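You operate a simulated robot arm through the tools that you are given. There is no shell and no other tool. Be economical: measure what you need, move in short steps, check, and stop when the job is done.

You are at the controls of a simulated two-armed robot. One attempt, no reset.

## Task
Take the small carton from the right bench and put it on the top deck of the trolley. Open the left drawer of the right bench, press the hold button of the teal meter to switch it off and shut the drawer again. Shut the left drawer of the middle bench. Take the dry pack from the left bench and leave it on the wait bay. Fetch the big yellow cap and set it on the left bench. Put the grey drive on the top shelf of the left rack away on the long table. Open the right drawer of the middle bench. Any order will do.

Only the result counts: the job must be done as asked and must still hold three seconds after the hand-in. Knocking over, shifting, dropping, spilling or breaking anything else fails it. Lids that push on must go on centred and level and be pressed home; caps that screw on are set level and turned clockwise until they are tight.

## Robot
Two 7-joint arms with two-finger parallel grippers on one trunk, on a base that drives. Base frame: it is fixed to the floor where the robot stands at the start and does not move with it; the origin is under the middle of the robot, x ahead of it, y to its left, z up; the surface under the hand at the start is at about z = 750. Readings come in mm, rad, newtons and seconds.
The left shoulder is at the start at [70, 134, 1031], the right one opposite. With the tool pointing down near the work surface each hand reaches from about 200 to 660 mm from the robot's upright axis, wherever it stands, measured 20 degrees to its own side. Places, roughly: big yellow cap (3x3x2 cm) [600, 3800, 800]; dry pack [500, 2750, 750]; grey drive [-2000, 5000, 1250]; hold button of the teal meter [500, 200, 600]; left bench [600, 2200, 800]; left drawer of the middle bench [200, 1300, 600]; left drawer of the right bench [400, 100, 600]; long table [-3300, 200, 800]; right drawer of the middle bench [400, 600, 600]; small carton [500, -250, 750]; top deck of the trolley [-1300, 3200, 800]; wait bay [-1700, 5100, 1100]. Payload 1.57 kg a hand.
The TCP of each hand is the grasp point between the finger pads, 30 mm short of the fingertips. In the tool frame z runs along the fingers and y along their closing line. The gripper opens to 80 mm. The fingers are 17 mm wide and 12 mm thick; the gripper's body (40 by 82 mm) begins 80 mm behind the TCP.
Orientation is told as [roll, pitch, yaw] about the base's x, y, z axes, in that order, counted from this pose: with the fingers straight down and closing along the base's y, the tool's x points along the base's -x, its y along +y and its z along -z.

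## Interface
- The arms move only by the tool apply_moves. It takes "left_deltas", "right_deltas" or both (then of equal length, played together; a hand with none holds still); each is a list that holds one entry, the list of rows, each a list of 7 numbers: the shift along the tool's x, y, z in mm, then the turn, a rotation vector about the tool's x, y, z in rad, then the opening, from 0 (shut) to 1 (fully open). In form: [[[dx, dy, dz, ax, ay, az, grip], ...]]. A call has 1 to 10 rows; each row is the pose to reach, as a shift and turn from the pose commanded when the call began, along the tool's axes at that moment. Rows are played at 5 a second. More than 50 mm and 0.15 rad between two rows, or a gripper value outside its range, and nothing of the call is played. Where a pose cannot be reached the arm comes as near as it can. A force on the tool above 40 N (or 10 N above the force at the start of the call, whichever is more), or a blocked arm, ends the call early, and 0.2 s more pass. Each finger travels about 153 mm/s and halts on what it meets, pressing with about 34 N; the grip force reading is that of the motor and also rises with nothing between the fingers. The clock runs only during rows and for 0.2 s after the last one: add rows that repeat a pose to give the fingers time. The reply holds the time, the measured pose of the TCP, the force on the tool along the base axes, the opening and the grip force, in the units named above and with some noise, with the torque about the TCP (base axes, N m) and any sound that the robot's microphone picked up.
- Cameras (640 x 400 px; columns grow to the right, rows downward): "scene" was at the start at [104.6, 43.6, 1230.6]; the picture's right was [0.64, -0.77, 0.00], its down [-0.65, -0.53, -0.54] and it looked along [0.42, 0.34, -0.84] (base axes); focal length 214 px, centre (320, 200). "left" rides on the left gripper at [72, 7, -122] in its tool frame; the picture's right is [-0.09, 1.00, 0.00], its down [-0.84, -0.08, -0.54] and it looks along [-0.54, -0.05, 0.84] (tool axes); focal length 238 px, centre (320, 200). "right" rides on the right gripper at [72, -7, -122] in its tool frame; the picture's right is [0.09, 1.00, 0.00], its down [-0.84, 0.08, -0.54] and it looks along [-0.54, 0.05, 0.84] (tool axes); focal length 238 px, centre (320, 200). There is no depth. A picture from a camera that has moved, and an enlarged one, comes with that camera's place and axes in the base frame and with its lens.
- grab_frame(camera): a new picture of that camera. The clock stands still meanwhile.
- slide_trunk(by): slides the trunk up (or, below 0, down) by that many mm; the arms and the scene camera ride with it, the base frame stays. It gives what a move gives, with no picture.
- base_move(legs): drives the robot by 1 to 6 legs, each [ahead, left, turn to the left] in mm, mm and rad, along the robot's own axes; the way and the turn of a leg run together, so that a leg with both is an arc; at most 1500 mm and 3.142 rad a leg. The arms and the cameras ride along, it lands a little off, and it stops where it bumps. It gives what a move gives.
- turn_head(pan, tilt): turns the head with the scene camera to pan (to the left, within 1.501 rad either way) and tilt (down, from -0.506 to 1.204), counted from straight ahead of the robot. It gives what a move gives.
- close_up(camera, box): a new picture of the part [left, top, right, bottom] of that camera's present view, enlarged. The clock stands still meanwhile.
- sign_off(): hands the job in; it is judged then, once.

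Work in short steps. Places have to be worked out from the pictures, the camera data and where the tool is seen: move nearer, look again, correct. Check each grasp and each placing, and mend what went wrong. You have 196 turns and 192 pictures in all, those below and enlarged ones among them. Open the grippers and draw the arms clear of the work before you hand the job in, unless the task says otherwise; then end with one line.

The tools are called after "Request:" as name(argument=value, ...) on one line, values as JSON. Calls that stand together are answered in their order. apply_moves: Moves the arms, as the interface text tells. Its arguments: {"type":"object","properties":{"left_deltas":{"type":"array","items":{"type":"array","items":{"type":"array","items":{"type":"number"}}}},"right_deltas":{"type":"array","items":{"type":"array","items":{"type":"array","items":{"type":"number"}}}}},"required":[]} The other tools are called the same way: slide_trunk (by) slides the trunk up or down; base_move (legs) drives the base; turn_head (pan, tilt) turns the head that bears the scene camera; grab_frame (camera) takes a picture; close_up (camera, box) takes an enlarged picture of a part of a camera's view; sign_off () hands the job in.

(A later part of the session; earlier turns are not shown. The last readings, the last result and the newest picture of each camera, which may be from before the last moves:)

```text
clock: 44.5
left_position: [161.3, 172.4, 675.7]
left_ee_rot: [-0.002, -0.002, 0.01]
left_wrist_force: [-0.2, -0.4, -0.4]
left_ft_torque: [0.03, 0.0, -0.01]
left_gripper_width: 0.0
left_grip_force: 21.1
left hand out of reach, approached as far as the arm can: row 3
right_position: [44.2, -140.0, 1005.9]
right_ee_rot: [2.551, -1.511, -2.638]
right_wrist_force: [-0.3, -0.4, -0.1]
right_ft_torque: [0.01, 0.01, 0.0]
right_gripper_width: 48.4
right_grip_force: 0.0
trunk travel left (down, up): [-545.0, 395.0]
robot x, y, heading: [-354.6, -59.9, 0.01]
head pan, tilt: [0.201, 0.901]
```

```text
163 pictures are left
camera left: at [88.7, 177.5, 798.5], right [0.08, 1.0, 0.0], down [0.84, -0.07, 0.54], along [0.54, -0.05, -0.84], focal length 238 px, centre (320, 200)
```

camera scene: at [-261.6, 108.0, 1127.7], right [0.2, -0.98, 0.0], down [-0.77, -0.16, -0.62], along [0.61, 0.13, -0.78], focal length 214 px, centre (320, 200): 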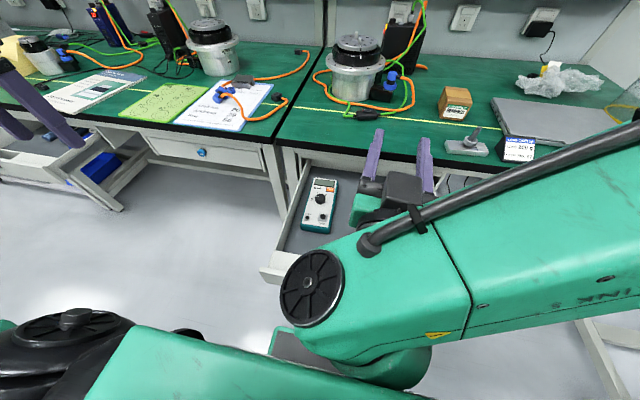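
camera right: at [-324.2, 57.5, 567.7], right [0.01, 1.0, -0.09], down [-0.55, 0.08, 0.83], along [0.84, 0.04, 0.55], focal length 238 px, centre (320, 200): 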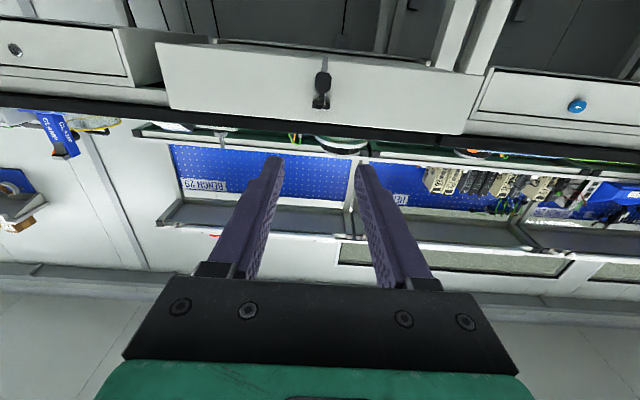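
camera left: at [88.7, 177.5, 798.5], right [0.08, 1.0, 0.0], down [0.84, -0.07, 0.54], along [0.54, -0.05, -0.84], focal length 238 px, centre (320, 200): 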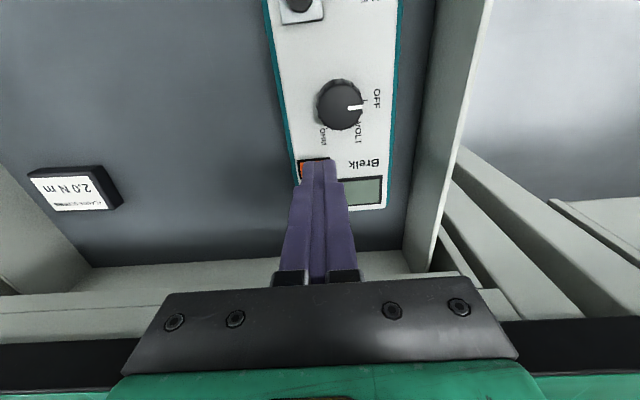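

Raise arm and lower trunk to regain reach.

Request:
apply_moves(left_deltas=[[[-4, -3, -40, 0, 0, 0, 0], [-8, -6.5, -80, 0, 0, 0, 0]]])

Request:
slide_trunk(by=-80)

Request:
grab_frame(camera="left")

```text
clock: 45.1
left_position: [169.8, 164.5, 757.3]
left_ee_rot: [0.0, 0.0, 0.009]
left_wrist_force: [0.2, 0.2, 0.5]
left_ft_torque: [0.03, -0.01, 0.0]
left_gripper_width: 0.2
left_grip_force: 21.0
right_position: [44.5, -141.0, 1005.5]
right_ee_rot: [2.538, -1.51, -2.624]
right_wrist_force: [0.2, 0.7, 0.1]
right_ft_torque: [0.04, -0.02, -0.01]
right_gripper_width: 47.9
right_grip_force: 0.0
trunk travel left (down, up): [-545.0, 395.0]
robot x, y, heading: [-355.3, -58.4, 0.004]
head pan, tilt: [0.201, 0.901]
```

```text
clock: 46.3
left_position: [170.6, 165.1, 676.3]
left_ee_rot: [0.0, 0.001, 0.008]
left_wrist_force: [0.4, -0.8, -0.2]
left_ft_torque: [-0.01, -0.04, 0.0]
left_gripper_width: 0.0
left_grip_force: 21.0
right_position: [44.1, -141.0, 926.1]
right_ee_rot: [2.545, -1.512, -2.63]
right_wrist_force: [0.8, 0.0, -1.0]
right_ft_torque: [0.02, -0.02, 0.01]
right_gripper_width: 47.8
right_grip_force: 0.1
trunk travel left (down, up): [-465.0, 475.0]
robot x, y, heading: [-355.4, -60.9, 0.015]
head pan, tilt: [0.201, 0.901]
```

```text
162 pictures are left
camera left: at [98.2, 169.9, 797.6], right [0.08, 1.0, 0.0], down [0.84, -0.07, 0.54], along [0.54, -0.05, -0.84], focal length 238 px, centre (320, 200)
```

left: 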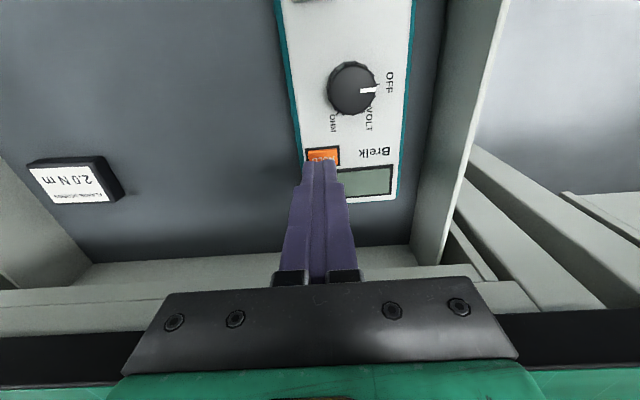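

Over the button. Press down slowly.

Request:
apply_moves(left_deltas=[[[3, 0, 8, 0, 0, 0, 0], [3, 0, 12, 0, 0, 0, 0], [3, 0, 15, 0, 0, 0, 0], [3, 0, 17, 0, 0, 0, 0]]])

Request:
grab_frame(camera="left")

```text
clock: 47.3
left_position: [167.9, 163.7, 660.2]
left_ee_rot: [0.0, -0.003, 0.007]
left_wrist_force: [-0.6, 1.3, 2.7]
left_ft_torque: [0.03, 0.03, 0.01]
left_gripper_width: 0.0
left_grip_force: 21.2
right_position: [44.6, -140.8, 926.2]
right_ee_rot: [2.549, -1.511, -2.634]
right_wrist_force: [-0.1, 0.2, 0.4]
right_ft_torque: [-0.02, 0.01, 0.0]
right_gripper_width: 47.9
right_grip_force: 0.0
trunk travel left (down, up): [-465.0, 475.0]
robot x, y, heading: [-353.6, -58.2, 0.009]
head pan, tilt: [0.201, 0.901]
heard: click
```

```text
161 pictures are left
camera left: at [95.1, 169.5, 781.0], right [0.08, 1.0, 0.0], down [0.84, -0.07, 0.54], along [0.54, -0.05, -0.84], focal length 238 px, centre (320, 200)
```

left: 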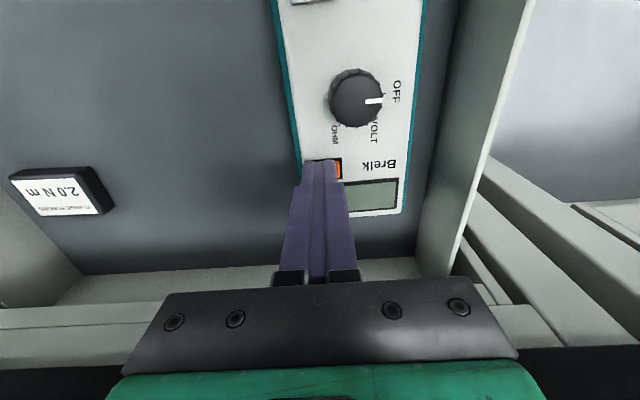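

A click was heard. Lift and check the meter.

Request:
apply_moves(left_deltas=[[[0, 0, -40, 0, 0, 0, 0], [0, 0, -80, 0, 0, 0, 0], [0, 0, -110, 0, 0, 0, 0]]])

Request:
close_up(camera="left", box=[270, 0, 430, 180])

```text
clock: 48.1
left_position: [166.2, 164.6, 770.0]
left_ee_rot: [0.001, -0.001, 0.009]
left_wrist_force: [-0.7, 0.0, -0.4]
left_ft_torque: [0.0, 0.01, 0.01]
left_gripper_width: 0.0
left_grip_force: 21.0
right_position: [42.9, -141.2, 925.2]
right_ee_rot: [2.545, -1.511, -2.628]
right_wrist_force: [-0.1, 0.3, 0.5]
right_ft_torque: [-0.03, 0.02, -0.01]
right_gripper_width: 48.3
right_grip_force: 0.1
trunk travel left (down, up): [-465.0, 475.0]
robot x, y, heading: [-354.4, -58.6, 0.005]
head pan, tilt: [0.201, 0.901]
```

```text
2.22 times, centred on (350, 90) of left
camera zoom: at [93.9, 169.8, 890.8], right [0.08, 1.0, 0.0], down [0.84, -0.07, 0.54], along [0.54, -0.05, -0.84], focal length 530 px, centre (253, 444)
```

zoom: 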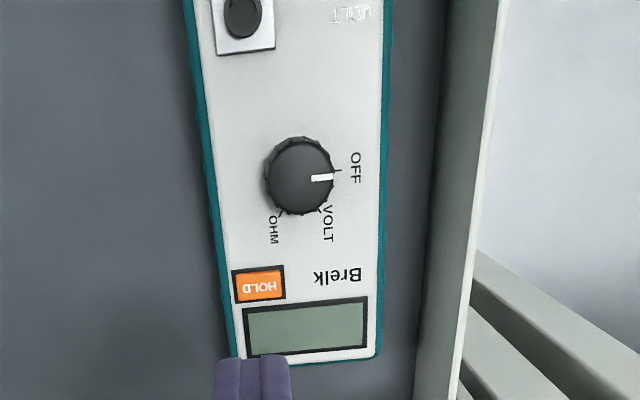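

One click; display blank, hold released presumably. Now back off and prepare the right hand (fingers closed) to push the drawer shut.

Request:
base_move(legs=[[-290, 150, -0.005]])

Request:
apply_moves(left_deltas=[[[20, 35, -20, 0, 0, 0, 0.5], [40, 70, -40, 0, 0, 0, 0.5], [60, 105, -60, 0, 0, 0, 0.5], [70, 140, -80, 0, 0, 0, 0.5], [70, 170, -100, 0, 0, 0, 0.5], [70, 180, -140, 0, 0, 0, 0.5], [70, 180, -180, 0, 0, 0, 0.5]]], right_deltas=[[[0, 0, 0, 0, 0, 0, 0.3], [0, 0, 0, 0, 0, 0, 0], [0, 0, 0, 0, 0, 0, 0], [0, 0, 0, 0, 0, 0, 0], [0, 0, 0, 0, 0, 0, 0], [0, 0, 0, 0, 0, 0, 0], [0, 0, 0, 0, 0, 0, 0]]])

Request:
slide_trunk(by=-280)

Request:
grab_frame(camera="right")

Request:
grab_frame(camera="scene")

```text
clock: 50.3
left_position: [-121.3, 303.8, 769.4]
left_ee_rot: [-0.001, 0.0, -0.008]
left_wrist_force: [-0.2, 0.2, -0.9]
left_ft_torque: [0.01, 0.0, 0.0]
left_gripper_width: 0.0
left_grip_force: 21.7
right_position: [-249.0, 1.3, 926.1]
right_ee_rot: [2.552, -1.513, -2.653]
right_wrist_force: [0.6, -0.6, 0.4]
right_ft_torque: [-0.03, -0.02, -0.02]
right_gripper_width: 47.8
right_grip_force: 0.1
trunk travel left (down, up): [-465.0, 475.0]
robot x, y, heading: [-645.8, 87.3, -0.011]
head pan, tilt: [0.201, 0.901]
```

```text
clock: 51.9
left_position: [-190.4, 485.0, 947.7]
left_ee_rot: [-0.001, 0.001, -0.008]
left_wrist_force: [-0.2, 0.4, 0.5]
left_ft_torque: [0.02, 0.0, 0.04]
left_gripper_width: 40.0
left_grip_force: 0.1
right_position: [-247.6, -0.7, 925.9]
right_ee_rot: [2.531, -1.511, -2.631]
right_wrist_force: [0.2, 0.0, 0.8]
right_ft_torque: [-0.03, -0.02, 0.05]
right_gripper_width: 0.0
right_grip_force: 21.3
trunk travel left (down, up): [-465.0, 475.0]
robot x, y, heading: [-646.6, 89.6, -0.008]
head pan, tilt: [0.201, 0.901]
```

```text
clock: 54.7
left_position: [-188.3, 486.1, 666.7]
left_ee_rot: [0.0, 0.0, -0.008]
left_wrist_force: [0.4, -0.8, 0.0]
left_ft_torque: [0.02, -0.01, 0.03]
left_gripper_width: 39.9
left_grip_force: 0.0
right_position: [-247.3, 2.0, 645.6]
right_ee_rot: [2.544, -1.512, -2.646]
right_wrist_force: [0.1, -0.1, 0.1]
right_ft_torque: [0.01, 0.02, 0.05]
right_gripper_width: 0.0
right_grip_force: 21.5
trunk travel left (down, up): [-185.0, 755.0]
robot x, y, heading: [-648.4, 87.2, -0.009]
head pan, tilt: [0.201, 0.901]
```

```text
159 pictures are left
camera right: at [-366.7, 9.1, 567.9], right [0.11, 0.99, -0.06], down [-0.57, 0.11, 0.81], along [0.81, -0.05, 0.58], focal length 238 px, centre (320, 200)
```

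right: 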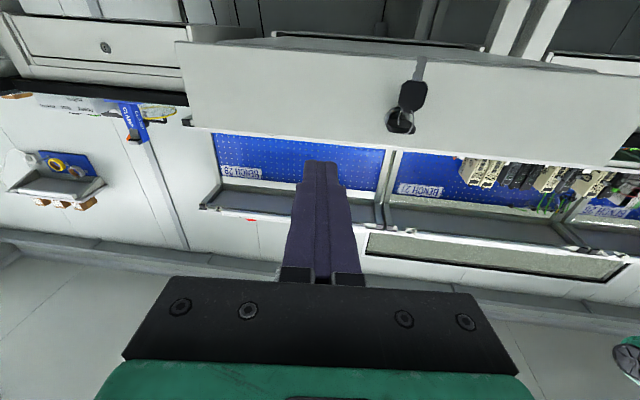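

```text
158 pictures are left
camera scene: at [-521.1, 101.5, 817.7], right [0.19, -0.98, 0.0], down [-0.77, -0.15, -0.62], along [0.61, 0.12, -0.78], focal length 214 px, centre (320, 200)
```

scene: 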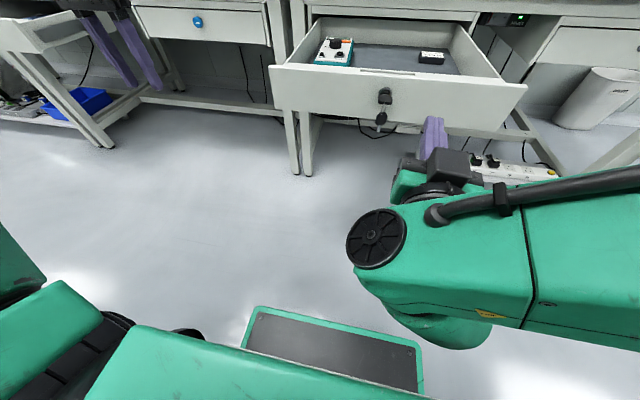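

Retract the left hand, then push the drawer with the base: fingertips at y≈2, left of nothing, right of the key.

Request:
apply_moves(left_deltas=[[[45, 0, 0, 0, 0, 0, 0.5], [90, 0, 0, 0, 0, 0, 0.5], [135, 0, 0, 0, 0, 0, 0.5], [165, -10, 0, 0, 0, 0, 0.5]]])

Request:
base_move(legs=[[200, 0, 0.008]])

Request:
grab_frame(camera="right")

```text
clock: 55.7
left_position: [-355.1, 472.4, 665.8]
left_ee_rot: [-0.002, 0.002, -0.009]
left_wrist_force: [0.2, 0.2, -0.4]
left_ft_torque: [0.01, 0.04, 0.01]
left_gripper_width: 40.0
left_grip_force: 0.0
right_position: [-248.4, 0.5, 644.6]
right_ee_rot: [2.548, -1.512, -2.65]
right_wrist_force: [0.2, -0.9, -0.3]
right_ft_torque: [-0.02, 0.01, 0.03]
right_gripper_width: 0.2
right_grip_force: 21.0
trunk travel left (down, up): [-185.0, 755.0]
robot x, y, heading: [-644.3, 89.4, -0.011]
head pan, tilt: [0.201, 0.901]
```

```text
clock: 57.3
left_position: [-154.8, 476.5, 666.2]
left_ee_rot: [-0.001, 0.0, 0.004]
left_wrist_force: [0.3, 0.7, -0.2]
left_ft_torque: [-0.02, 0.0, 0.02]
left_gripper_width: 40.0
left_grip_force: 0.0
right_position: [-43.4, 5.4, 646.4]
right_ee_rot: [2.543, -1.509, -2.634]
right_wrist_force: [0.7, 0.2, -0.9]
right_ft_torque: [-0.01, -0.03, 0.02]
right_gripper_width: 0.0
right_grip_force: 21.1
trunk travel left (down, up): [-185.0, 755.0]
robot x, y, heading: [-441.9, 88.3, 0.005]
head pan, tilt: [0.201, 0.901]
```

```text
157 pictures are left
camera right: at [-162.6, 11.9, 567.8], right [0.09, 0.99, -0.06], down [-0.58, 0.1, 0.81], along [0.81, -0.04, 0.58], focal length 238 px, centre (320, 200)
```

right: 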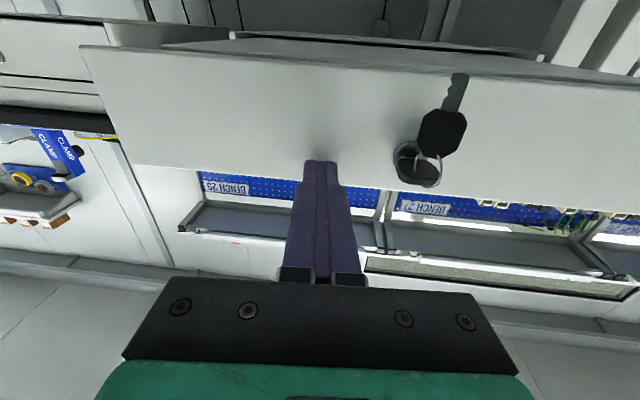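

Fingertips touch near the drawer's upper edge; lower 15 mm, then push on.

Request:
slide_trunk(by=-14)

Request:
base_move(legs=[[240, 0, 0]])

Request:
grab_frame(camera="right")

Request:
grab_frame(camera="scene")

```text
clock: 57.9
left_position: [-155.4, 477.6, 652.5]
left_ee_rot: [0.0, -0.001, 0.003]
left_wrist_force: [-0.2, 0.3, 0.0]
left_ft_torque: [-0.02, 0.02, 0.01]
left_gripper_width: 40.0
left_grip_force: 0.1
right_position: [-44.5, 4.8, 632.8]
right_ee_rot: [2.544, -1.511, -2.635]
right_wrist_force: [0.0, -0.1, -0.5]
right_ft_torque: [-0.01, -0.02, 0.0]
right_gripper_width: 0.0
right_grip_force: 21.5
trunk travel left (down, up): [-171.0, 769.0]
robot x, y, heading: [-440.7, 90.5, 0.002]
head pan, tilt: [0.201, 0.901]
```

```text
clock: 59.7
left_position: [88.9, 476.7, 652.9]
left_ee_rot: [0.001, -0.001, -0.003]
left_wrist_force: [0.3, -0.3, 0.6]
left_ft_torque: [-0.01, -0.02, -0.01]
left_gripper_width: 40.1
left_grip_force: 0.1
right_position: [196.7, 3.7, 631.3]
right_ee_rot: [2.546, -1.512, -2.639]
right_wrist_force: [0.8, 0.0, 0.0]
right_ft_torque: [0.01, -0.01, 0.0]
right_gripper_width: 0.0
right_grip_force: 21.3
trunk travel left (down, up): [-171.0, 769.0]
robot x, y, heading: [-201.5, 91.1, -0.002]
head pan, tilt: [0.201, 0.901]
```

```text
156 pictures are left
camera right: at [79.2, 11.0, 553.8], right [0.1, 0.99, -0.06], down [-0.57, 0.1, 0.81], along [0.81, -0.05, 0.58], focal length 238 px, centre (320, 200)
```

right: 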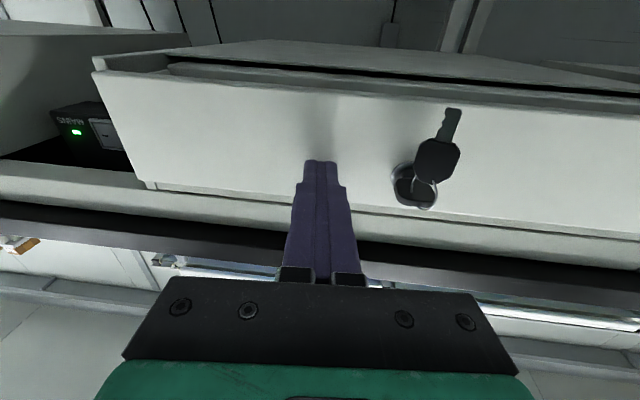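

```text
155 pictures are left
camera scene: at [-75.8, 102.2, 803.6], right [0.2, -0.98, 0.0], down [-0.77, -0.16, -0.62], along [0.61, 0.12, -0.78], focal length 214 px, centre (320, 200)
```

scene: 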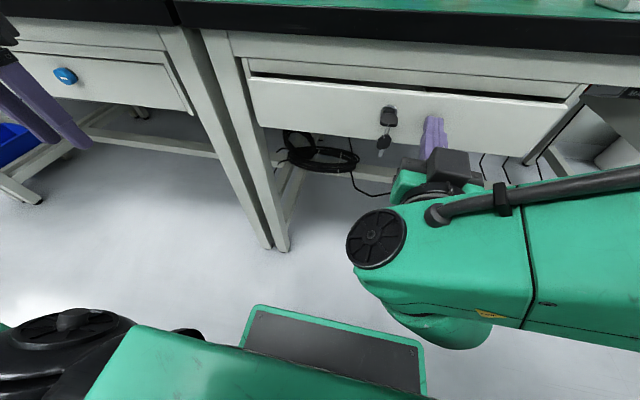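

About 35 mm left; finish with the arm.

Request:
apply_moves(right_deltas=[[[0, 0, 12, 0, 0, 0, 0], [0, 0, 24, 0, 0, 0, 0], [0, 0, 34, 0, 0, 0, 0], [0, 0, 42, 0, 0, 0, 0], [0, 0, 50, 0, 0, 0, 0]]])

Request:
grab_frame(camera="right")

Request:
grab_frame(camera="scene")

```text
clock: 60.5
left_position: [84.4, 476.9, 653.8]
left_ee_rot: [-0.001, -0.004, -0.002]
left_wrist_force: [-0.7, -0.7, 0.5]
left_ft_torque: [-0.02, -0.04, -0.01]
left_gripper_width: 40.2
left_grip_force: 0.0
right_position: [222.4, 0.7, 633.8]
right_ee_rot: [2.602, -1.517, -2.69]
right_wrist_force: [-27.2, 0.0, 6.3]
right_ft_torque: [0.04, -0.04, 0.26]
right_gripper_width: 0.1
right_grip_force: 22.0
trunk travel left (down, up): [-171.0, 769.0]
robot x, y, heading: [-198.2, 88.0, -0.002]
head pan, tilt: [0.201, 0.901]
stopped in row 3 (right hand): the force on the tool passed its limit at 55 N (the readings are from after the stop); the commanded pose is now the measured one
```

```text
154 pictures are left
camera right: at [103.6, 7.0, 555.4], right [0.09, 0.99, -0.06], down [-0.57, 0.11, 0.81], along [0.81, -0.04, 0.58], focal length 238 px, centre (320, 200)
```

right: 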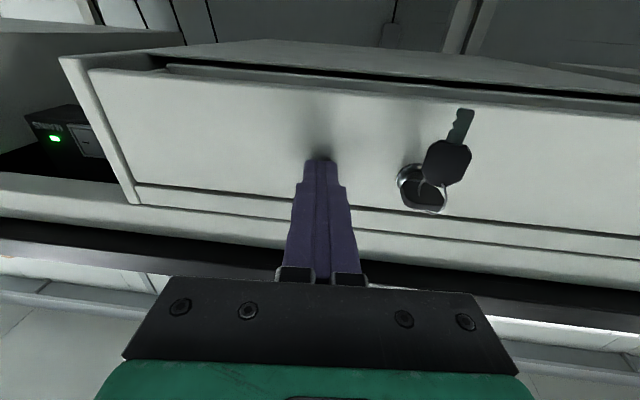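

```text
153 pictures are left
camera scene: at [-80.6, 102.2, 804.4], right [0.2, -0.98, 0.0], down [-0.77, -0.15, -0.62], along [0.61, 0.12, -0.78], focal length 214 px, centre (320, 200)
```

scene: 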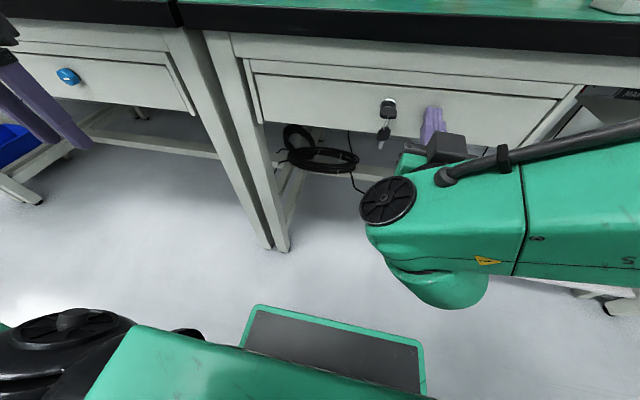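

Drawer is shut. Next the blue knob of the middle bench's right drawer, ≈(240,635,640). I back off, straighten the right hand, and drive left.

Request:
base_move(legs=[[-170, 0, 0], [0, 575, 0]])

Request:
apply_moves(right_deltas=[[[0, 0, 0, -0.09, 0.05, -0.03, 0.6], [0, 0, 0, -0.09, 0.05, -0.03, 0.6], [0, 0, 0, -0.09, 0.05, -0.03, 0.6]]])

Request:
grab_frame(camera="right")

Request:
turn_head(pan=0.5, tilt=0.7)

Request:
grab_frame(camera="scene")

```text
clock: 64.8
left_position: [-89.0, 1039.8, 652.5]
left_ee_rot: [-0.003, 0.0, 0.009]
left_wrist_force: [0.1, 0.8, -0.3]
left_ft_torque: [0.03, 0.01, 0.02]
left_gripper_width: 40.0
left_grip_force: 0.0
right_position: [53.5, 565.5, 631.0]
right_ee_rot: [2.533, -1.521, -2.612]
right_wrist_force: [-0.6, 0.5, 1.2]
right_ft_torque: [-0.02, 0.01, 0.01]
right_gripper_width: 0.2
right_grip_force: 21.1
trunk travel left (down, up): [-171.0, 769.0]
robot x, y, heading: [-371.4, 652.1, 0.009]
head pan, tilt: [0.201, 0.901]
```

```text
clock: 65.6
left_position: [-89.1, 1040.1, 653.0]
left_ee_rot: [-0.001, 0.0, 0.008]
left_wrist_force: [0.5, 0.0, 0.3]
left_ft_torque: [0.03, -0.03, 0.04]
left_gripper_width: 39.9
left_grip_force: 0.2
right_position: [54.5, 567.2, 630.1]
right_ee_rot: [-0.368, -1.564, 0.381]
right_wrist_force: [-0.3, -0.1, 0.2]
right_ft_torque: [0.03, -0.03, -0.01]
right_gripper_width: 47.9
right_grip_force: 0.0
trunk travel left (down, up): [-171.0, 769.0]
robot x, y, heading: [-374.0, 651.6, 0.011]
head pan, tilt: [0.201, 0.901]
```

```text
152 pictures are left
camera right: at [-69.2, 559.2, 559.5], right [-0.01, 1.0, -0.1], down [-0.54, 0.08, 0.84], along [0.84, 0.06, 0.53], focal length 238 px, centre (320, 200)
```

right: 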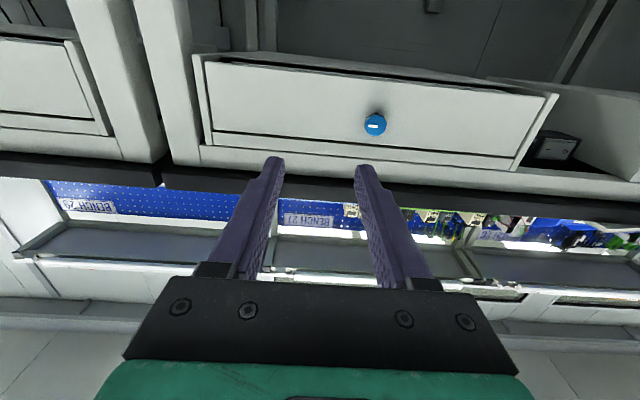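

```text
clock: 66.4
left_position: [-88.6, 1041.1, 653.0]
left_ee_rot: [-0.001, 0.001, 0.009]
left_wrist_force: [-0.4, -0.7, -0.4]
left_ft_torque: [0.02, 0.0, 0.0]
left_gripper_width: 39.8
left_grip_force: 0.1
right_position: [55.1, 566.9, 631.1]
right_ee_rot: [-0.37, -1.563, 0.379]
right_wrist_force: [0.1, -0.5, 0.1]
right_ft_torque: [-0.01, 0.03, -0.02]
right_gripper_width: 47.9
right_grip_force: 0.1
trunk travel left (down, up): [-171.0, 769.0]
robot x, y, heading: [-375.7, 652.0, 0.011]
head pan, tilt: [0.499, 0.7]
```

```text
151 pictures are left
camera scene: at [-249.7, 690.8, 819.7], right [0.49, -0.87, 0.0], down [-0.56, -0.31, -0.76], along [0.67, 0.37, -0.64], focal length 214 px, centre (320, 200)
```

scene: 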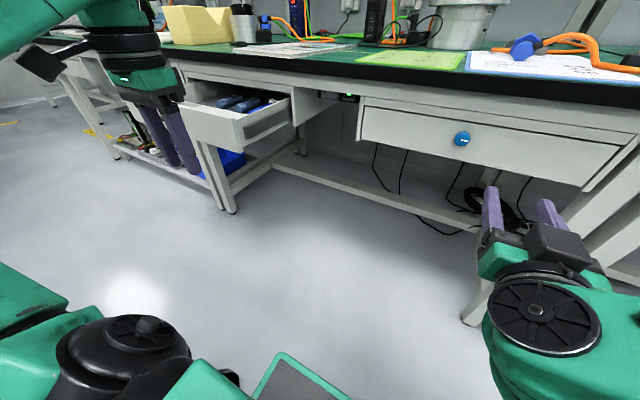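

Knob ≈(247,641,636). Approach it.

Request:
apply_moves(right_deltas=[[[-5, 37, 25, 0, 0, 0, 0.6], [-5, 73, 50, 0, 0, 0, 0.6], [-5, 73, 95, 0, 0, 0, 0.6], [-5, 73, 140, 0, 0, 0, 0.6]]])

Request:
grab_frame(camera="right")

```text
clock: 67.4
left_position: [-89.8, 1040.4, 652.7]
left_ee_rot: [0.002, -0.001, 0.01]
left_wrist_force: [1.0, 0.7, -0.4]
left_ft_torque: [0.0, 0.01, 0.0]
left_gripper_width: 39.8
left_grip_force: 0.1
right_position: [195.1, 641.6, 630.8]
right_ee_rot: [-0.46, -1.562, 0.469]
right_wrist_force: [0.8, -0.3, 0.3]
right_ft_torque: [0.02, -0.01, 0.05]
right_gripper_width: 48.1
right_grip_force: 0.1
trunk travel left (down, up): [-171.0, 769.0]
robot x, y, heading: [-375.2, 651.5, 0.007]
head pan, tilt: [0.499, 0.7]
```

```text
150 pictures are left
camera right: at [71.2, 633.9, 560.0], right [-0.01, 1.0, -0.1], down [-0.54, 0.08, 0.84], along [0.84, 0.06, 0.53], focal length 238 px, centre (320, 200)
```

right: 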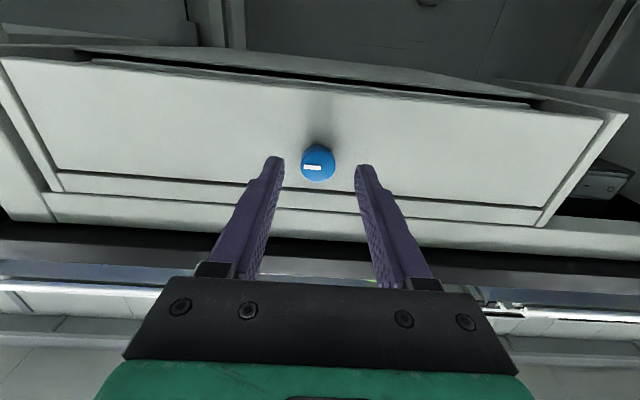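

Centered. Advance 30, up 5, close.

Request:
apply_moves(right_deltas=[[[-5, 0, 15, 0, 0, 0, 0.6], [-5, 0, 30, 0, 0, 0, 0.6], [-5, 0, 30, 0, 0, 0, 0.2], [-5, 0, 30, 0, 0, 0, 0.1], [-5, 0, 30, 0, 0, 0, 0.1]]])

Request:
apply_moves(right_deltas=[[[0, 0, -20, 0, 0, 0, 0.1], [0, 0, -40, 0, 0, 0, 0.1], [0, 0.5, -60, 0, 0, 0, 0.1]]])

Request:
grab_frame(camera="right")

```text
clock: 68.6
left_position: [-90.6, 1039.7, 654.3]
left_ee_rot: [0.001, -0.002, 0.009]
left_wrist_force: [0.6, 0.3, 0.4]
left_ft_torque: [-0.01, 0.0, -0.01]
left_gripper_width: 39.8
left_grip_force: 0.0
right_position: [223.0, 640.1, 636.9]
right_ee_rot: [-0.317, -1.562, 0.324]
right_wrist_force: [-13.8, -7.0, -2.5]
right_ft_torque: [-0.04, -0.19, -0.49]
right_gripper_width: 26.9
right_grip_force: 36.9
trunk travel left (down, up): [-171.0, 769.0]
robot x, y, heading: [-377.0, 651.3, 0.008]
head pan, tilt: [0.499, 0.7]
```

```text
clock: 69.4
left_position: [-89.5, 1041.7, 651.3]
left_ee_rot: [0.0, 0.0, 0.01]
left_wrist_force: [-0.5, 0.0, -0.6]
left_ft_torque: [-0.01, -0.01, 0.0]
left_gripper_width: 40.2
left_grip_force: 0.1
right_position: [165.4, 641.4, 638.8]
right_ee_rot: [-0.305, -1.561, 0.317]
right_wrist_force: [-2.0, -0.3, -2.9]
right_ft_torque: [0.01, -0.29, -0.12]
right_gripper_width: 26.7
right_grip_force: 37.4
trunk travel left (down, up): [-171.0, 769.0]
robot x, y, heading: [-375.2, 650.2, 0.004]
head pan, tilt: [0.499, 0.7]
```

```text
149 pictures are left
camera right: at [41.5, 632.8, 566.9], right [-0.01, 1.0, -0.1], down [-0.53, 0.07, 0.84], along [0.85, 0.06, 0.53], focal length 238 px, centre (320, 200)
```

right: 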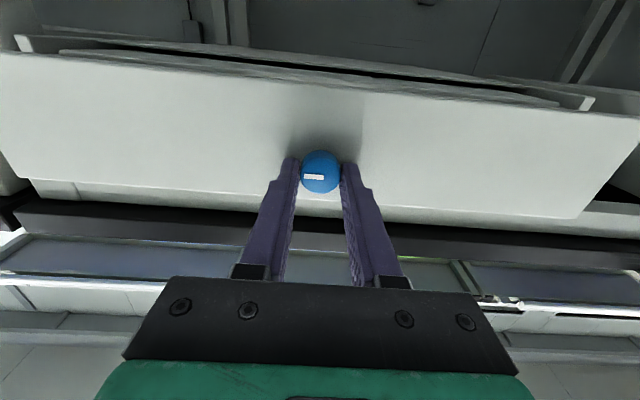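

Opens. Pull about 200 mm more.

Request:
apply_moves(right_deltas=[[[0, 0, -25, 0, 0, 0, 0.1], [0, 0.5, -50, 0, 0, 0, 0.1], [0, 1, -75, 0, 0, 0, 0.1], [0, 1, -100, 0, 0, 0, 0.1], [0, 1.5, -125, 0, 0, 0, 0.1], [0, 1.5, -150, 0, 0, 0, 0.1], [0, 2, -175, 0, 0, 0, 0.1], [0, 2, -190, 0, 0, 0, 0.1], [0, 2, -190, 0, 0, 0, 0.6], [0, 2, -190, 0, 0, 0, 0.6]]])

Request:
grab_frame(camera="scene")

```text
clock: 71.2
left_position: [-90.7, 1043.1, 651.8]
left_ee_rot: [-0.002, 0.001, 0.012]
left_wrist_force: [-1.1, -0.7, 0.5]
left_ft_torque: [0.06, 0.01, 0.02]
left_gripper_width: 40.0
left_grip_force: 0.0
right_position: [-6.9, 640.0, 640.5]
right_ee_rot: [0.778, -1.562, -0.777]
right_wrist_force: [-0.2, 12.6, -12.6]
right_ft_torque: [-0.03, 0.6, 0.61]
right_gripper_width: 26.8
right_grip_force: 37.4
trunk travel left (down, up): [-171.0, 769.0]
robot x, y, heading: [-375.3, 649.2, 0.013]
head pan, tilt: [0.499, 0.7]
stopped in row 8 (right hand): the force on the tool passed its limit at 46 N (the readings are from after the stop); the commanded pose is now the measured one
```

```text
148 pictures are left
camera scene: at [-249.1, 692.8, 819.8], right [0.49, -0.87, 0.0], down [-0.56, -0.32, -0.76], along [0.67, 0.37, -0.65], focal length 214 px, centre (320, 200)
```

scene: 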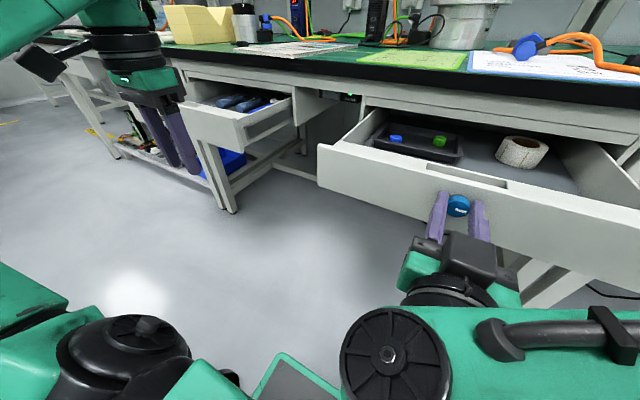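

Open ~230 mm. To be safe I open it further: release, back up 150, regrip and pull.

Request:
apply_moves(right_deltas=[[[0, 0, 0, 0, 0, 0, 0.6], [0, 0, 0, 0, 0, 0, 0.6]]])

Request:
base_move(legs=[[-150, 0, -0.008]])

Request:
grab_frame(camera="right")

```text
clock: 71.8
left_position: [-90.5, 1040.1, 651.7]
left_ee_rot: [-0.002, -0.001, 0.009]
left_wrist_force: [0.0, -0.4, 0.2]
left_ft_torque: [-0.01, 0.01, 0.03]
left_gripper_width: 39.9
left_grip_force: 0.1
right_position: [-6.3, 638.4, 641.2]
right_ee_rot: [1.402, -1.56, -1.407]
right_wrist_force: [-0.2, 0.7, -0.7]
right_ft_torque: [-0.03, -0.02, 0.0]
right_gripper_width: 47.8
right_grip_force: 0.0
trunk travel left (down, up): [-171.0, 769.0]
robot x, y, heading: [-371.7, 649.8, 0.009]
head pan, tilt: [0.499, 0.7]
```

```text
clock: 73.2
left_position: [-239.6, 1037.5, 652.9]
left_ee_rot: [0.0, -0.001, 0.004]
left_wrist_force: [-0.3, -0.1, 0.3]
left_ft_torque: [0.01, 0.04, 0.0]
left_gripper_width: 40.0
left_grip_force: 0.1
right_position: [-158.7, 634.5, 642.0]
right_ee_rot: [1.464, -1.561, -1.476]
right_wrist_force: [-0.2, 0.2, -0.7]
right_ft_torque: [0.02, 0.0, 0.04]
right_gripper_width: 48.1
right_grip_force: 0.1
trunk travel left (down, up): [-171.0, 769.0]
robot x, y, heading: [-528.7, 649.1, 0.005]
head pan, tilt: [0.499, 0.7]
```

```text
147 pictures are left
camera right: at [-282.0, 630.2, 570.0], right [0.01, 1.0, -0.08], down [-0.54, 0.07, 0.84], along [0.84, 0.04, 0.54], focal length 238 px, centre (320, 200)
```

right: 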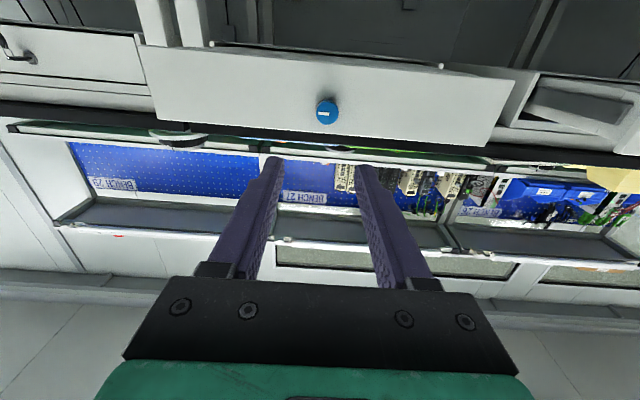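

Request:
apply_moves(right_deltas=[[[3, 3, 45, 0, 0, 0, 0.6], [3, 6, 90, 0, 0, 0, 0.6], [3, 6, 130, 0, 0, 0, 0.6], [3, 6, 151, 0, 0, 0, 0.6], [3, 6, 151, 0, 0, 0, 0.2], [3, 6, 151, 0, 0, 0, 0.1], [3, 6, 151, 0, 0, 0, 0.1]]])

Request:
apply_moves(right_deltas=[[[0, 0, -25, 0, 0, 0, 0.1], [0, 0, -50, 0, 0, 0, 0.1], [0, 0.5, -75, 0, 0, 0, 0.1], [0, 0.5, -100, 0, 0, 0, 0.1], [0, 0.5, -120, 0, 0, 0, 0.1], [0, 0.5, -120, 0, 0, 0, 0.1]]])

Request:
grab_frame(camera="scene")

```text
clock: 74.8
left_position: [-238.4, 1039.3, 652.5]
left_ee_rot: [-0.003, 0.001, 0.006]
left_wrist_force: [0.7, 0.3, 0.5]
left_ft_torque: [-0.03, 0.01, -0.01]
left_gripper_width: 39.9
left_grip_force: 0.1
right_position: [-7.0, 641.4, 639.8]
right_ee_rot: [1.407, -1.563, -1.413]
right_wrist_force: [1.0, 9.8, -1.9]
right_ft_torque: [0.03, -0.46, 0.61]
right_gripper_width: 26.8
right_grip_force: 37.8
trunk travel left (down, up): [-171.0, 769.0]
robot x, y, heading: [-525.4, 648.6, 0.012]
head pan, tilt: [0.499, 0.7]
```

```text
clock: 76.2
left_position: [-240.0, 1038.7, 652.3]
left_ee_rot: [-0.002, -0.002, 0.003]
left_wrist_force: [0.2, -0.4, -0.1]
left_ft_torque: [0.01, -0.01, 0.0]
left_gripper_width: 40.1
left_grip_force: 0.1
right_position: [-128.8, 640.6, 641.6]
right_ee_rot: [1.705, -1.561, -1.717]
right_wrist_force: [0.8, 6.4, 8.1]
right_ft_torque: [0.05, -1.24, 0.33]
right_gripper_width: 26.7
right_grip_force: 37.6
trunk travel left (down, up): [-171.0, 769.0]
robot x, y, heading: [-527.6, 650.0, 0.002]
head pan, tilt: [0.499, 0.7]
```

```text
146 pictures are left
camera scene: at [-402.0, 690.1, 819.9], right [0.48, -0.88, 0.0], down [-0.56, -0.31, -0.77], along [0.67, 0.37, -0.64], focal length 214 px, centre (320, 200)
```

scene: 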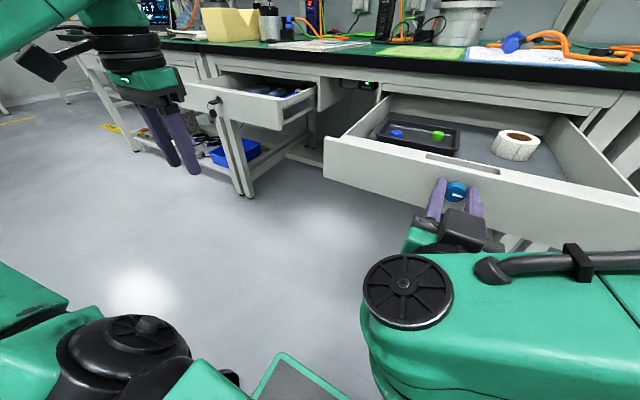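

350 mm open, good. Release, back off and drive left to push the middle bench's left drawer (key at about (20,1278)).

Request:
apply_moves(right_deltas=[[[0, 0, 0, 0, 0, 0, 0.6], [0, 0, 0, 0, 0, 0, 0.6]]])

Request:
base_move(legs=[[-130, 0, 0], [0, 600, 0]])

Request:
apply_moves(right_deltas=[[[0, 0, 20, 0, 0, 0, 0.3], [0, 0, 40, 0, 0, 0, 0], [0, 0, 60, 0, 0, 0, 0]]])

Request:
grab_frame(camera="right")

Request:
turn_head(pan=0.1, tilt=0.6)

Request:
grab_frame(camera="scene")

```text
clock: 76.8
left_position: [-239.2, 1038.6, 653.6]
left_ee_rot: [0.0, 0.0, 0.006]
left_wrist_force: [0.5, -0.3, -0.2]
left_ft_torque: [0.01, -0.03, 0.0]
left_gripper_width: 39.7
left_grip_force: 0.2
right_position: [-127.3, 640.2, 637.7]
right_ee_rot: [1.323, -1.56, -1.335]
right_wrist_force: [-0.3, 0.0, -0.3]
right_ft_torque: [-0.01, 0.01, -0.03]
right_gripper_width: 48.0
right_grip_force: 0.1
trunk travel left (down, up): [-171.0, 769.0]
robot x, y, heading: [-526.3, 650.0, 0.004]
head pan, tilt: [0.499, 0.7]
```

```text
clock: 81.1
left_position: [-370.4, 1660.9, 652.0]
left_ee_rot: [-0.001, 0.0, 0.003]
left_wrist_force: [0.1, -0.3, -0.3]
left_ft_torque: [0.0, -0.01, 0.03]
left_gripper_width: 40.2
left_grip_force: 0.0
right_position: [-258.7, 1263.7, 638.7]
right_ee_rot: [1.433, -1.561, -1.441]
right_wrist_force: [-0.4, 0.4, 0.0]
right_ft_torque: [0.01, 0.02, 0.0]
right_gripper_width: 47.7
right_grip_force: 0.0
trunk travel left (down, up): [-171.0, 769.0]
robot x, y, heading: [-655.2, 1272.9, 0.003]
head pan, tilt: [0.499, 0.7]
```

```text
clock: 81.9
left_position: [-372.0, 1661.1, 652.5]
left_ee_rot: [0.002, 0.0, 0.004]
left_wrist_force: [0.4, -0.2, 0.6]
left_ft_torque: [0.02, 0.0, -0.01]
left_gripper_width: 39.9
left_grip_force: 0.3
right_position: [-198.7, 1262.0, 638.4]
right_ee_rot: [1.409, -1.56, -1.418]
right_wrist_force: [-0.8, 0.2, 0.3]
right_ft_torque: [0.0, -0.01, -0.02]
right_gripper_width: 0.1
right_grip_force: 20.9
trunk travel left (down, up): [-171.0, 769.0]
robot x, y, heading: [-656.3, 1270.7, 0.001]
head pan, tilt: [0.499, 0.7]
```

```text
145 pictures are left
camera right: at [-321.1, 1257.7, 567.1], right [0.01, 1.0, -0.08], down [-0.54, 0.07, 0.84], along [0.84, 0.04, 0.54], focal length 238 px, centre (320, 200)
```

right: 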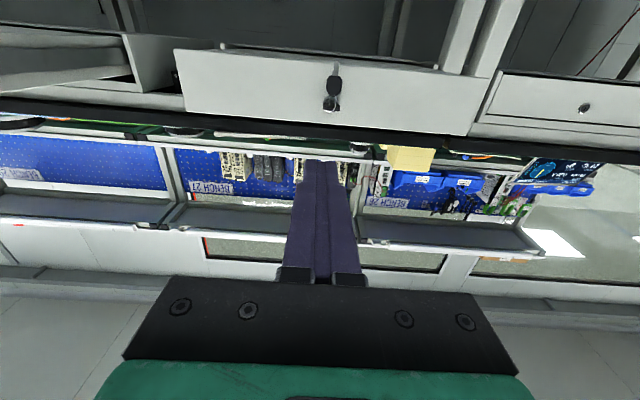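

```text
clock: 82.8
left_position: [-370.4, 1661.0, 652.8]
left_ee_rot: [0.001, 0.0, 0.003]
left_wrist_force: [-0.8, 0.2, 0.5]
left_ft_torque: [0.01, 0.0, 0.0]
left_gripper_width: 40.1
left_grip_force: 0.0
right_position: [-198.9, 1262.5, 638.6]
right_ee_rot: [1.435, -1.56, -1.447]
right_wrist_force: [-0.2, -0.3, -0.1]
right_ft_torque: [0.02, 0.02, 0.0]
right_gripper_width: 0.0
right_grip_force: 21.3
trunk travel left (down, up): [-171.0, 769.0]
robot x, y, heading: [-658.5, 1270.1, 0.001]
head pan, tilt: [0.099, 0.6]
```

```text
144 pictures are left
camera scene: at [-519.6, 1280.6, 828.4], right [0.1, -0.99, 0.0], down [-0.56, -0.06, -0.82], along [0.82, 0.09, -0.57], focal length 214 px, centre (320, 200)
```

scene: 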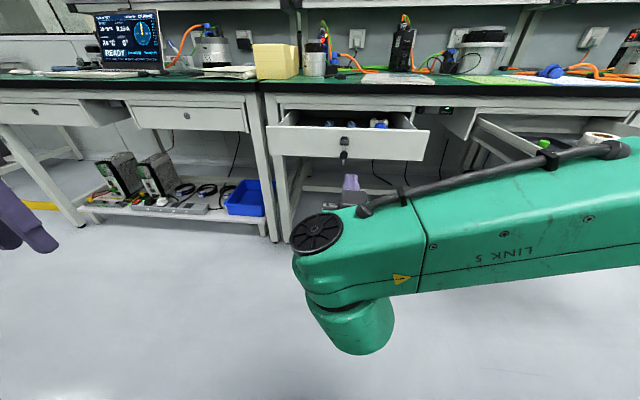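

Key at about (38,1278). I shift the base 55 left, place the closed fingers at y≈1238 (right of the key), then push by driving.

Request:
apply_moves(right_deltas=[[[5, -40, 0, 0, 0, 0, 0], [12, -80, 0, 0, 0, 0, 0]]])

Request:
base_move(legs=[[0, 55, 0], [215, 0, 0]])

Request:
grab_frame(camera="right")

Request:
grab_frame(camera="scene")

```text
clock: 83.4
left_position: [-370.6, 1662.0, 653.0]
left_ee_rot: [0.0, -0.001, 0.004]
left_wrist_force: [-0.9, -0.1, -0.1]
left_ft_torque: [-0.04, 0.0, -0.03]
left_gripper_width: 40.0
left_grip_force: 0.0
right_position: [-200.8, 1182.4, 627.4]
right_ee_rot: [1.489, -1.56, -1.5]
right_wrist_force: [0.0, -0.8, -0.6]
right_ft_torque: [0.02, 0.03, 0.01]
right_gripper_width: 0.0
right_grip_force: 20.9
trunk travel left (down, up): [-171.0, 769.0]
robot x, y, heading: [-657.8, 1273.5, 0.01]
head pan, tilt: [0.099, 0.6]
```

```text
clock: 85.6
left_position: [-147.2, 1716.4, 652.0]
left_ee_rot: [0.001, -0.001, 0.003]
left_wrist_force: [-0.5, -0.7, 0.5]
left_ft_torque: [-0.02, 0.01, -0.03]
left_gripper_width: 39.6
left_grip_force: 0.1
right_position: [19.2, 1237.2, 626.2]
right_ee_rot: [1.41, -1.56, -1.426]
right_wrist_force: [-0.3, 0.0, 0.0]
right_ft_torque: [0.01, -0.01, 0.01]
right_gripper_width: 0.0
right_grip_force: 20.8
trunk travel left (down, up): [-171.0, 769.0]
robot x, y, heading: [-438.3, 1326.3, 0.001]
head pan, tilt: [0.099, 0.6]
```

```text
143 pictures are left
camera right: at [-103.2, 1233.1, 555.8], right [0.01, 1.0, -0.08], down [-0.54, 0.08, 0.84], along [0.84, 0.03, 0.54], focal length 238 px, centre (320, 200)
```

right: 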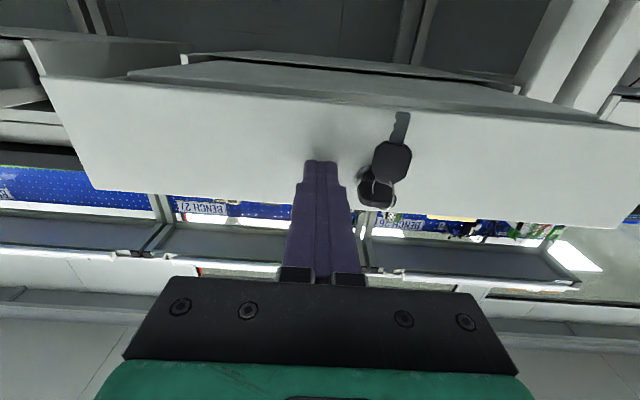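

```text
142 pictures are left
camera scene: at [-298.4, 1335.1, 828.4], right [0.1, -0.99, 0.0], down [-0.56, -0.06, -0.82], along [0.82, 0.08, -0.57], focal length 214 px, centre (320, 200)
```

scene: 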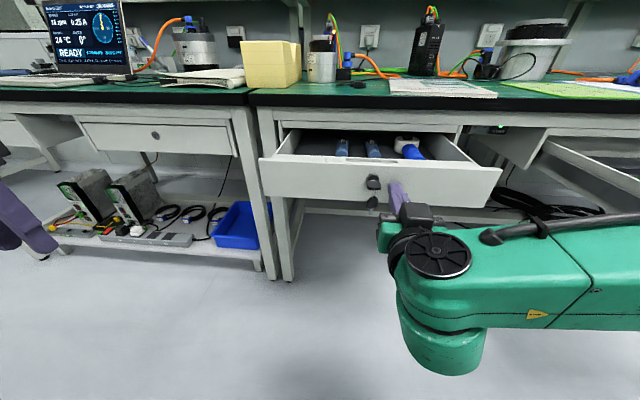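

Check the elbow clearance to the open right drawer before driving on.

Request:
turn_head(pan=-0.9, tilt=0.8)

Request:
grab_frame(camera="scene")

```text
clock: 86.9
left_position: [-148.9, 1716.3, 652.0]
left_ee_rot: [0.002, 0.001, 0.002]
left_wrist_force: [0.3, -0.6, -0.3]
left_ft_torque: [0.03, -0.04, 0.0]
left_gripper_width: 40.0
left_grip_force: 0.0
right_position: [18.4, 1237.6, 627.2]
right_ee_rot: [1.438, -1.561, -1.452]
right_wrist_force: [0.7, -0.8, -0.2]
right_ft_torque: [0.02, -0.03, 0.0]
right_gripper_width: 0.0
right_grip_force: 21.3
trunk travel left (down, up): [-171.0, 769.0]
robot x, y, heading: [-432.9, 1328.4, 0.001]
head pan, tilt: [-0.901, 0.799]
```

```text
141 pictures are left
camera scene: at [-336.2, 1263.1, 811.5], right [-0.78, -0.62, 0.0], down [-0.45, 0.56, -0.7], along [0.43, -0.55, -0.72], focal length 214 px, centre (320, 200)
```

scene: 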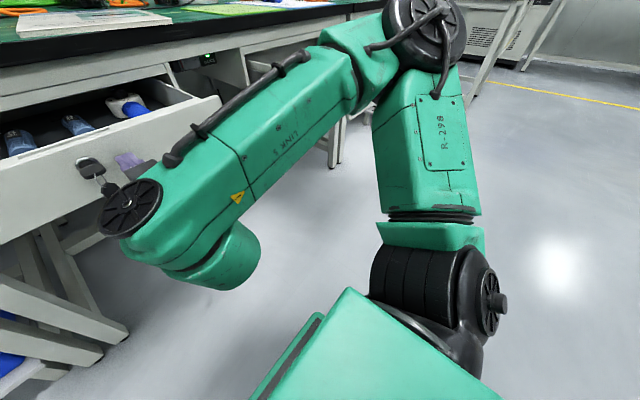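

The elbow would pass barely above the open drawer. I raise the trunk by 150 while lowering the hand equally, lifting the elbow.

Request:
base_move(legs=[[-60, 0, 0]])

Request:
slide_trunk(by=150)

Request:
apply_moves(right_deltas=[[[40, 0, 0, 0, 0, 0, 0], [80, 0, 0, 0, 0, 0, 0], [120, 0, 0, 0, 0, 0, 0], [150, 0, 0, 0, 0, 0, 0]]])

Request:
grab_frame(camera="scene")

```text
clock: 87.9
left_position: [-207.9, 1716.2, 652.8]
left_ee_rot: [-0.001, -0.001, 0.001]
left_wrist_force: [-0.2, 0.0, -0.1]
left_ft_torque: [-0.03, -0.02, -0.01]
left_gripper_width: 39.9
left_grip_force: 0.1
right_position: [-40.1, 1237.8, 628.2]
right_ee_rot: [1.471, -1.561, -1.485]
right_wrist_force: [-0.3, 0.6, 0.0]
right_ft_torque: [0.0, -0.04, 0.0]
right_gripper_width: 0.1
right_grip_force: 21.3
trunk travel left (down, up): [-171.0, 769.0]
robot x, y, heading: [-498.0, 1326.8, 0.002]
head pan, tilt: [-0.901, 0.799]
```

```text
clock: 89.6
left_position: [-207.9, 1716.3, 802.5]
left_ee_rot: [-0.001, -0.001, 0.001]
left_wrist_force: [-0.5, 0.6, -0.5]
left_ft_torque: [0.03, 0.04, 0.0]
left_gripper_width: 39.9
left_grip_force: 0.0
right_position: [-39.2, 1236.9, 778.4]
right_ee_rot: [1.432, -1.562, -1.445]
right_wrist_force: [-0.3, 0.1, -1.1]
right_ft_torque: [-0.03, 0.03, -0.01]
right_gripper_width: 0.0
right_grip_force: 21.7
trunk travel left (down, up): [-321.0, 619.0]
robot x, y, heading: [-496.2, 1326.6, -0.001]
head pan, tilt: [-0.901, 0.799]
```

```text
clock: 90.6
left_position: [-208.3, 1716.4, 803.1]
left_ee_rot: [-0.002, 0.0, 0.001]
left_wrist_force: [0.0, 0.6, -0.1]
left_ft_torque: [0.01, -0.02, 0.0]
left_gripper_width: 40.1
left_grip_force: 0.1
right_position: [-42.0, 1239.7, 627.8]
right_ee_rot: [1.49, -1.561, -1.5]
right_wrist_force: [0.2, -0.5, -0.3]
right_ft_torque: [0.0, -0.01, -0.01]
right_gripper_width: 0.0
right_grip_force: 21.4
trunk travel left (down, up): [-321.0, 619.0]
robot x, y, heading: [-497.3, 1325.4, -0.001]
head pan, tilt: [-0.901, 0.799]
```

```text
140 pictures are left
camera scene: at [-395.4, 1263.2, 961.5], right [-0.78, -0.62, 0.0], down [-0.45, 0.56, -0.7], along [0.43, -0.55, -0.72], focal length 214 px, centre (320, 200)
```

scene: 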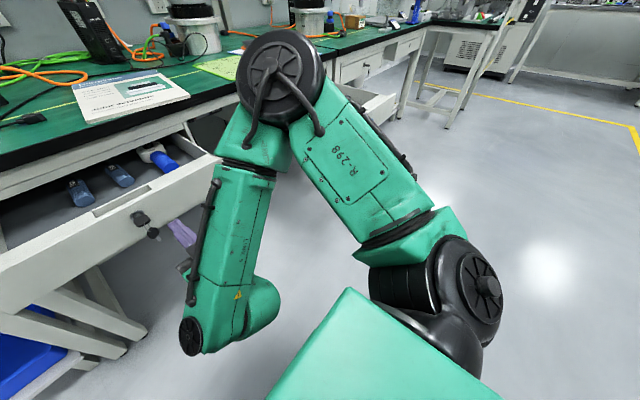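

Elbow is now high. Drive forward to push.

Request:
base_move(legs=[[232, 0, 0]])

Request:
apply_moves(right_deltas=[[[0, 0, 12, 0, 0, 0, 0], [0, 0, 24, 0, 0, 0, 0], [0, 0, 34, 0, 0, 0, 0], [0, 0, 42, 0, 0, 0, 0], [0, 0, 50, 0, 0, 0, 0]]])

Request:
grab_frame(camera="right")

```text
clock: 92.4
left_position: [26.0, 1715.8, 802.6]
left_ee_rot: [-0.002, 0.001, -0.002]
left_wrist_force: [0.0, -0.1, -0.9]
left_ft_torque: [0.04, 0.03, -0.02]
left_gripper_width: 39.8
left_grip_force: 0.1
right_position: [190.2, 1238.7, 628.0]
right_ee_rot: [1.368, -1.562, -1.382]
right_wrist_force: [1.3, -0.1, 0.8]
right_ft_torque: [0.02, 0.0, 0.06]
right_gripper_width: 0.0
right_grip_force: 21.6
trunk travel left (down, up): [-321.0, 619.0]
robot x, y, heading: [-266.7, 1322.5, 0.004]
head pan, tilt: [-0.901, 0.799]
```

```text
clock: 93.4
left_position: [19.5, 1713.8, 804.3]
left_ee_rot: [0.001, -0.003, -0.002]
left_wrist_force: [-0.3, 0.5, -0.2]
left_ft_torque: [0.02, -0.04, -0.01]
left_gripper_width: 40.0
left_grip_force: 0.1
right_position: [221.6, 1236.7, 628.3]
right_ee_rot: [0.942, -1.561, -0.955]
right_wrist_force: [-22.0, -2.3, 9.0]
right_ft_torque: [0.05, -0.42, 0.05]
right_gripper_width: 0.1
right_grip_force: 21.3
trunk travel left (down, up): [-321.0, 619.0]
robot x, y, heading: [-266.1, 1326.3, -0.001]
head pan, tilt: [-0.901, 0.799]
stopped in row 4 (right hand): the force on the tool passed its limit at 50 N (the readings are from after the stop); the commanded pose is now the measured one
```

```text
139 pictures are left
camera right: at [99.0, 1233.1, 557.8], right [0.01, 1.0, -0.08], down [-0.54, 0.08, 0.84], along [0.84, 0.03, 0.54], focal length 238 px, centre (320, 200)
```

right: 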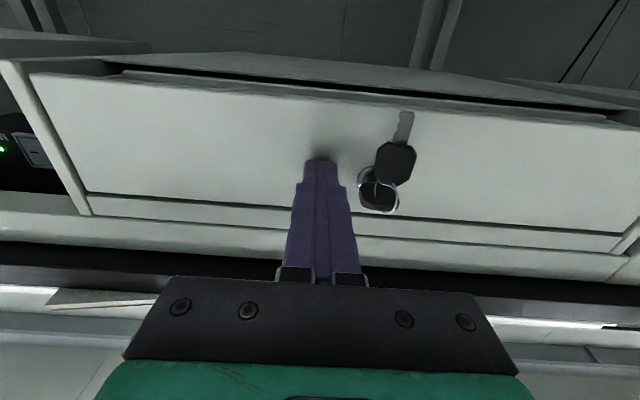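

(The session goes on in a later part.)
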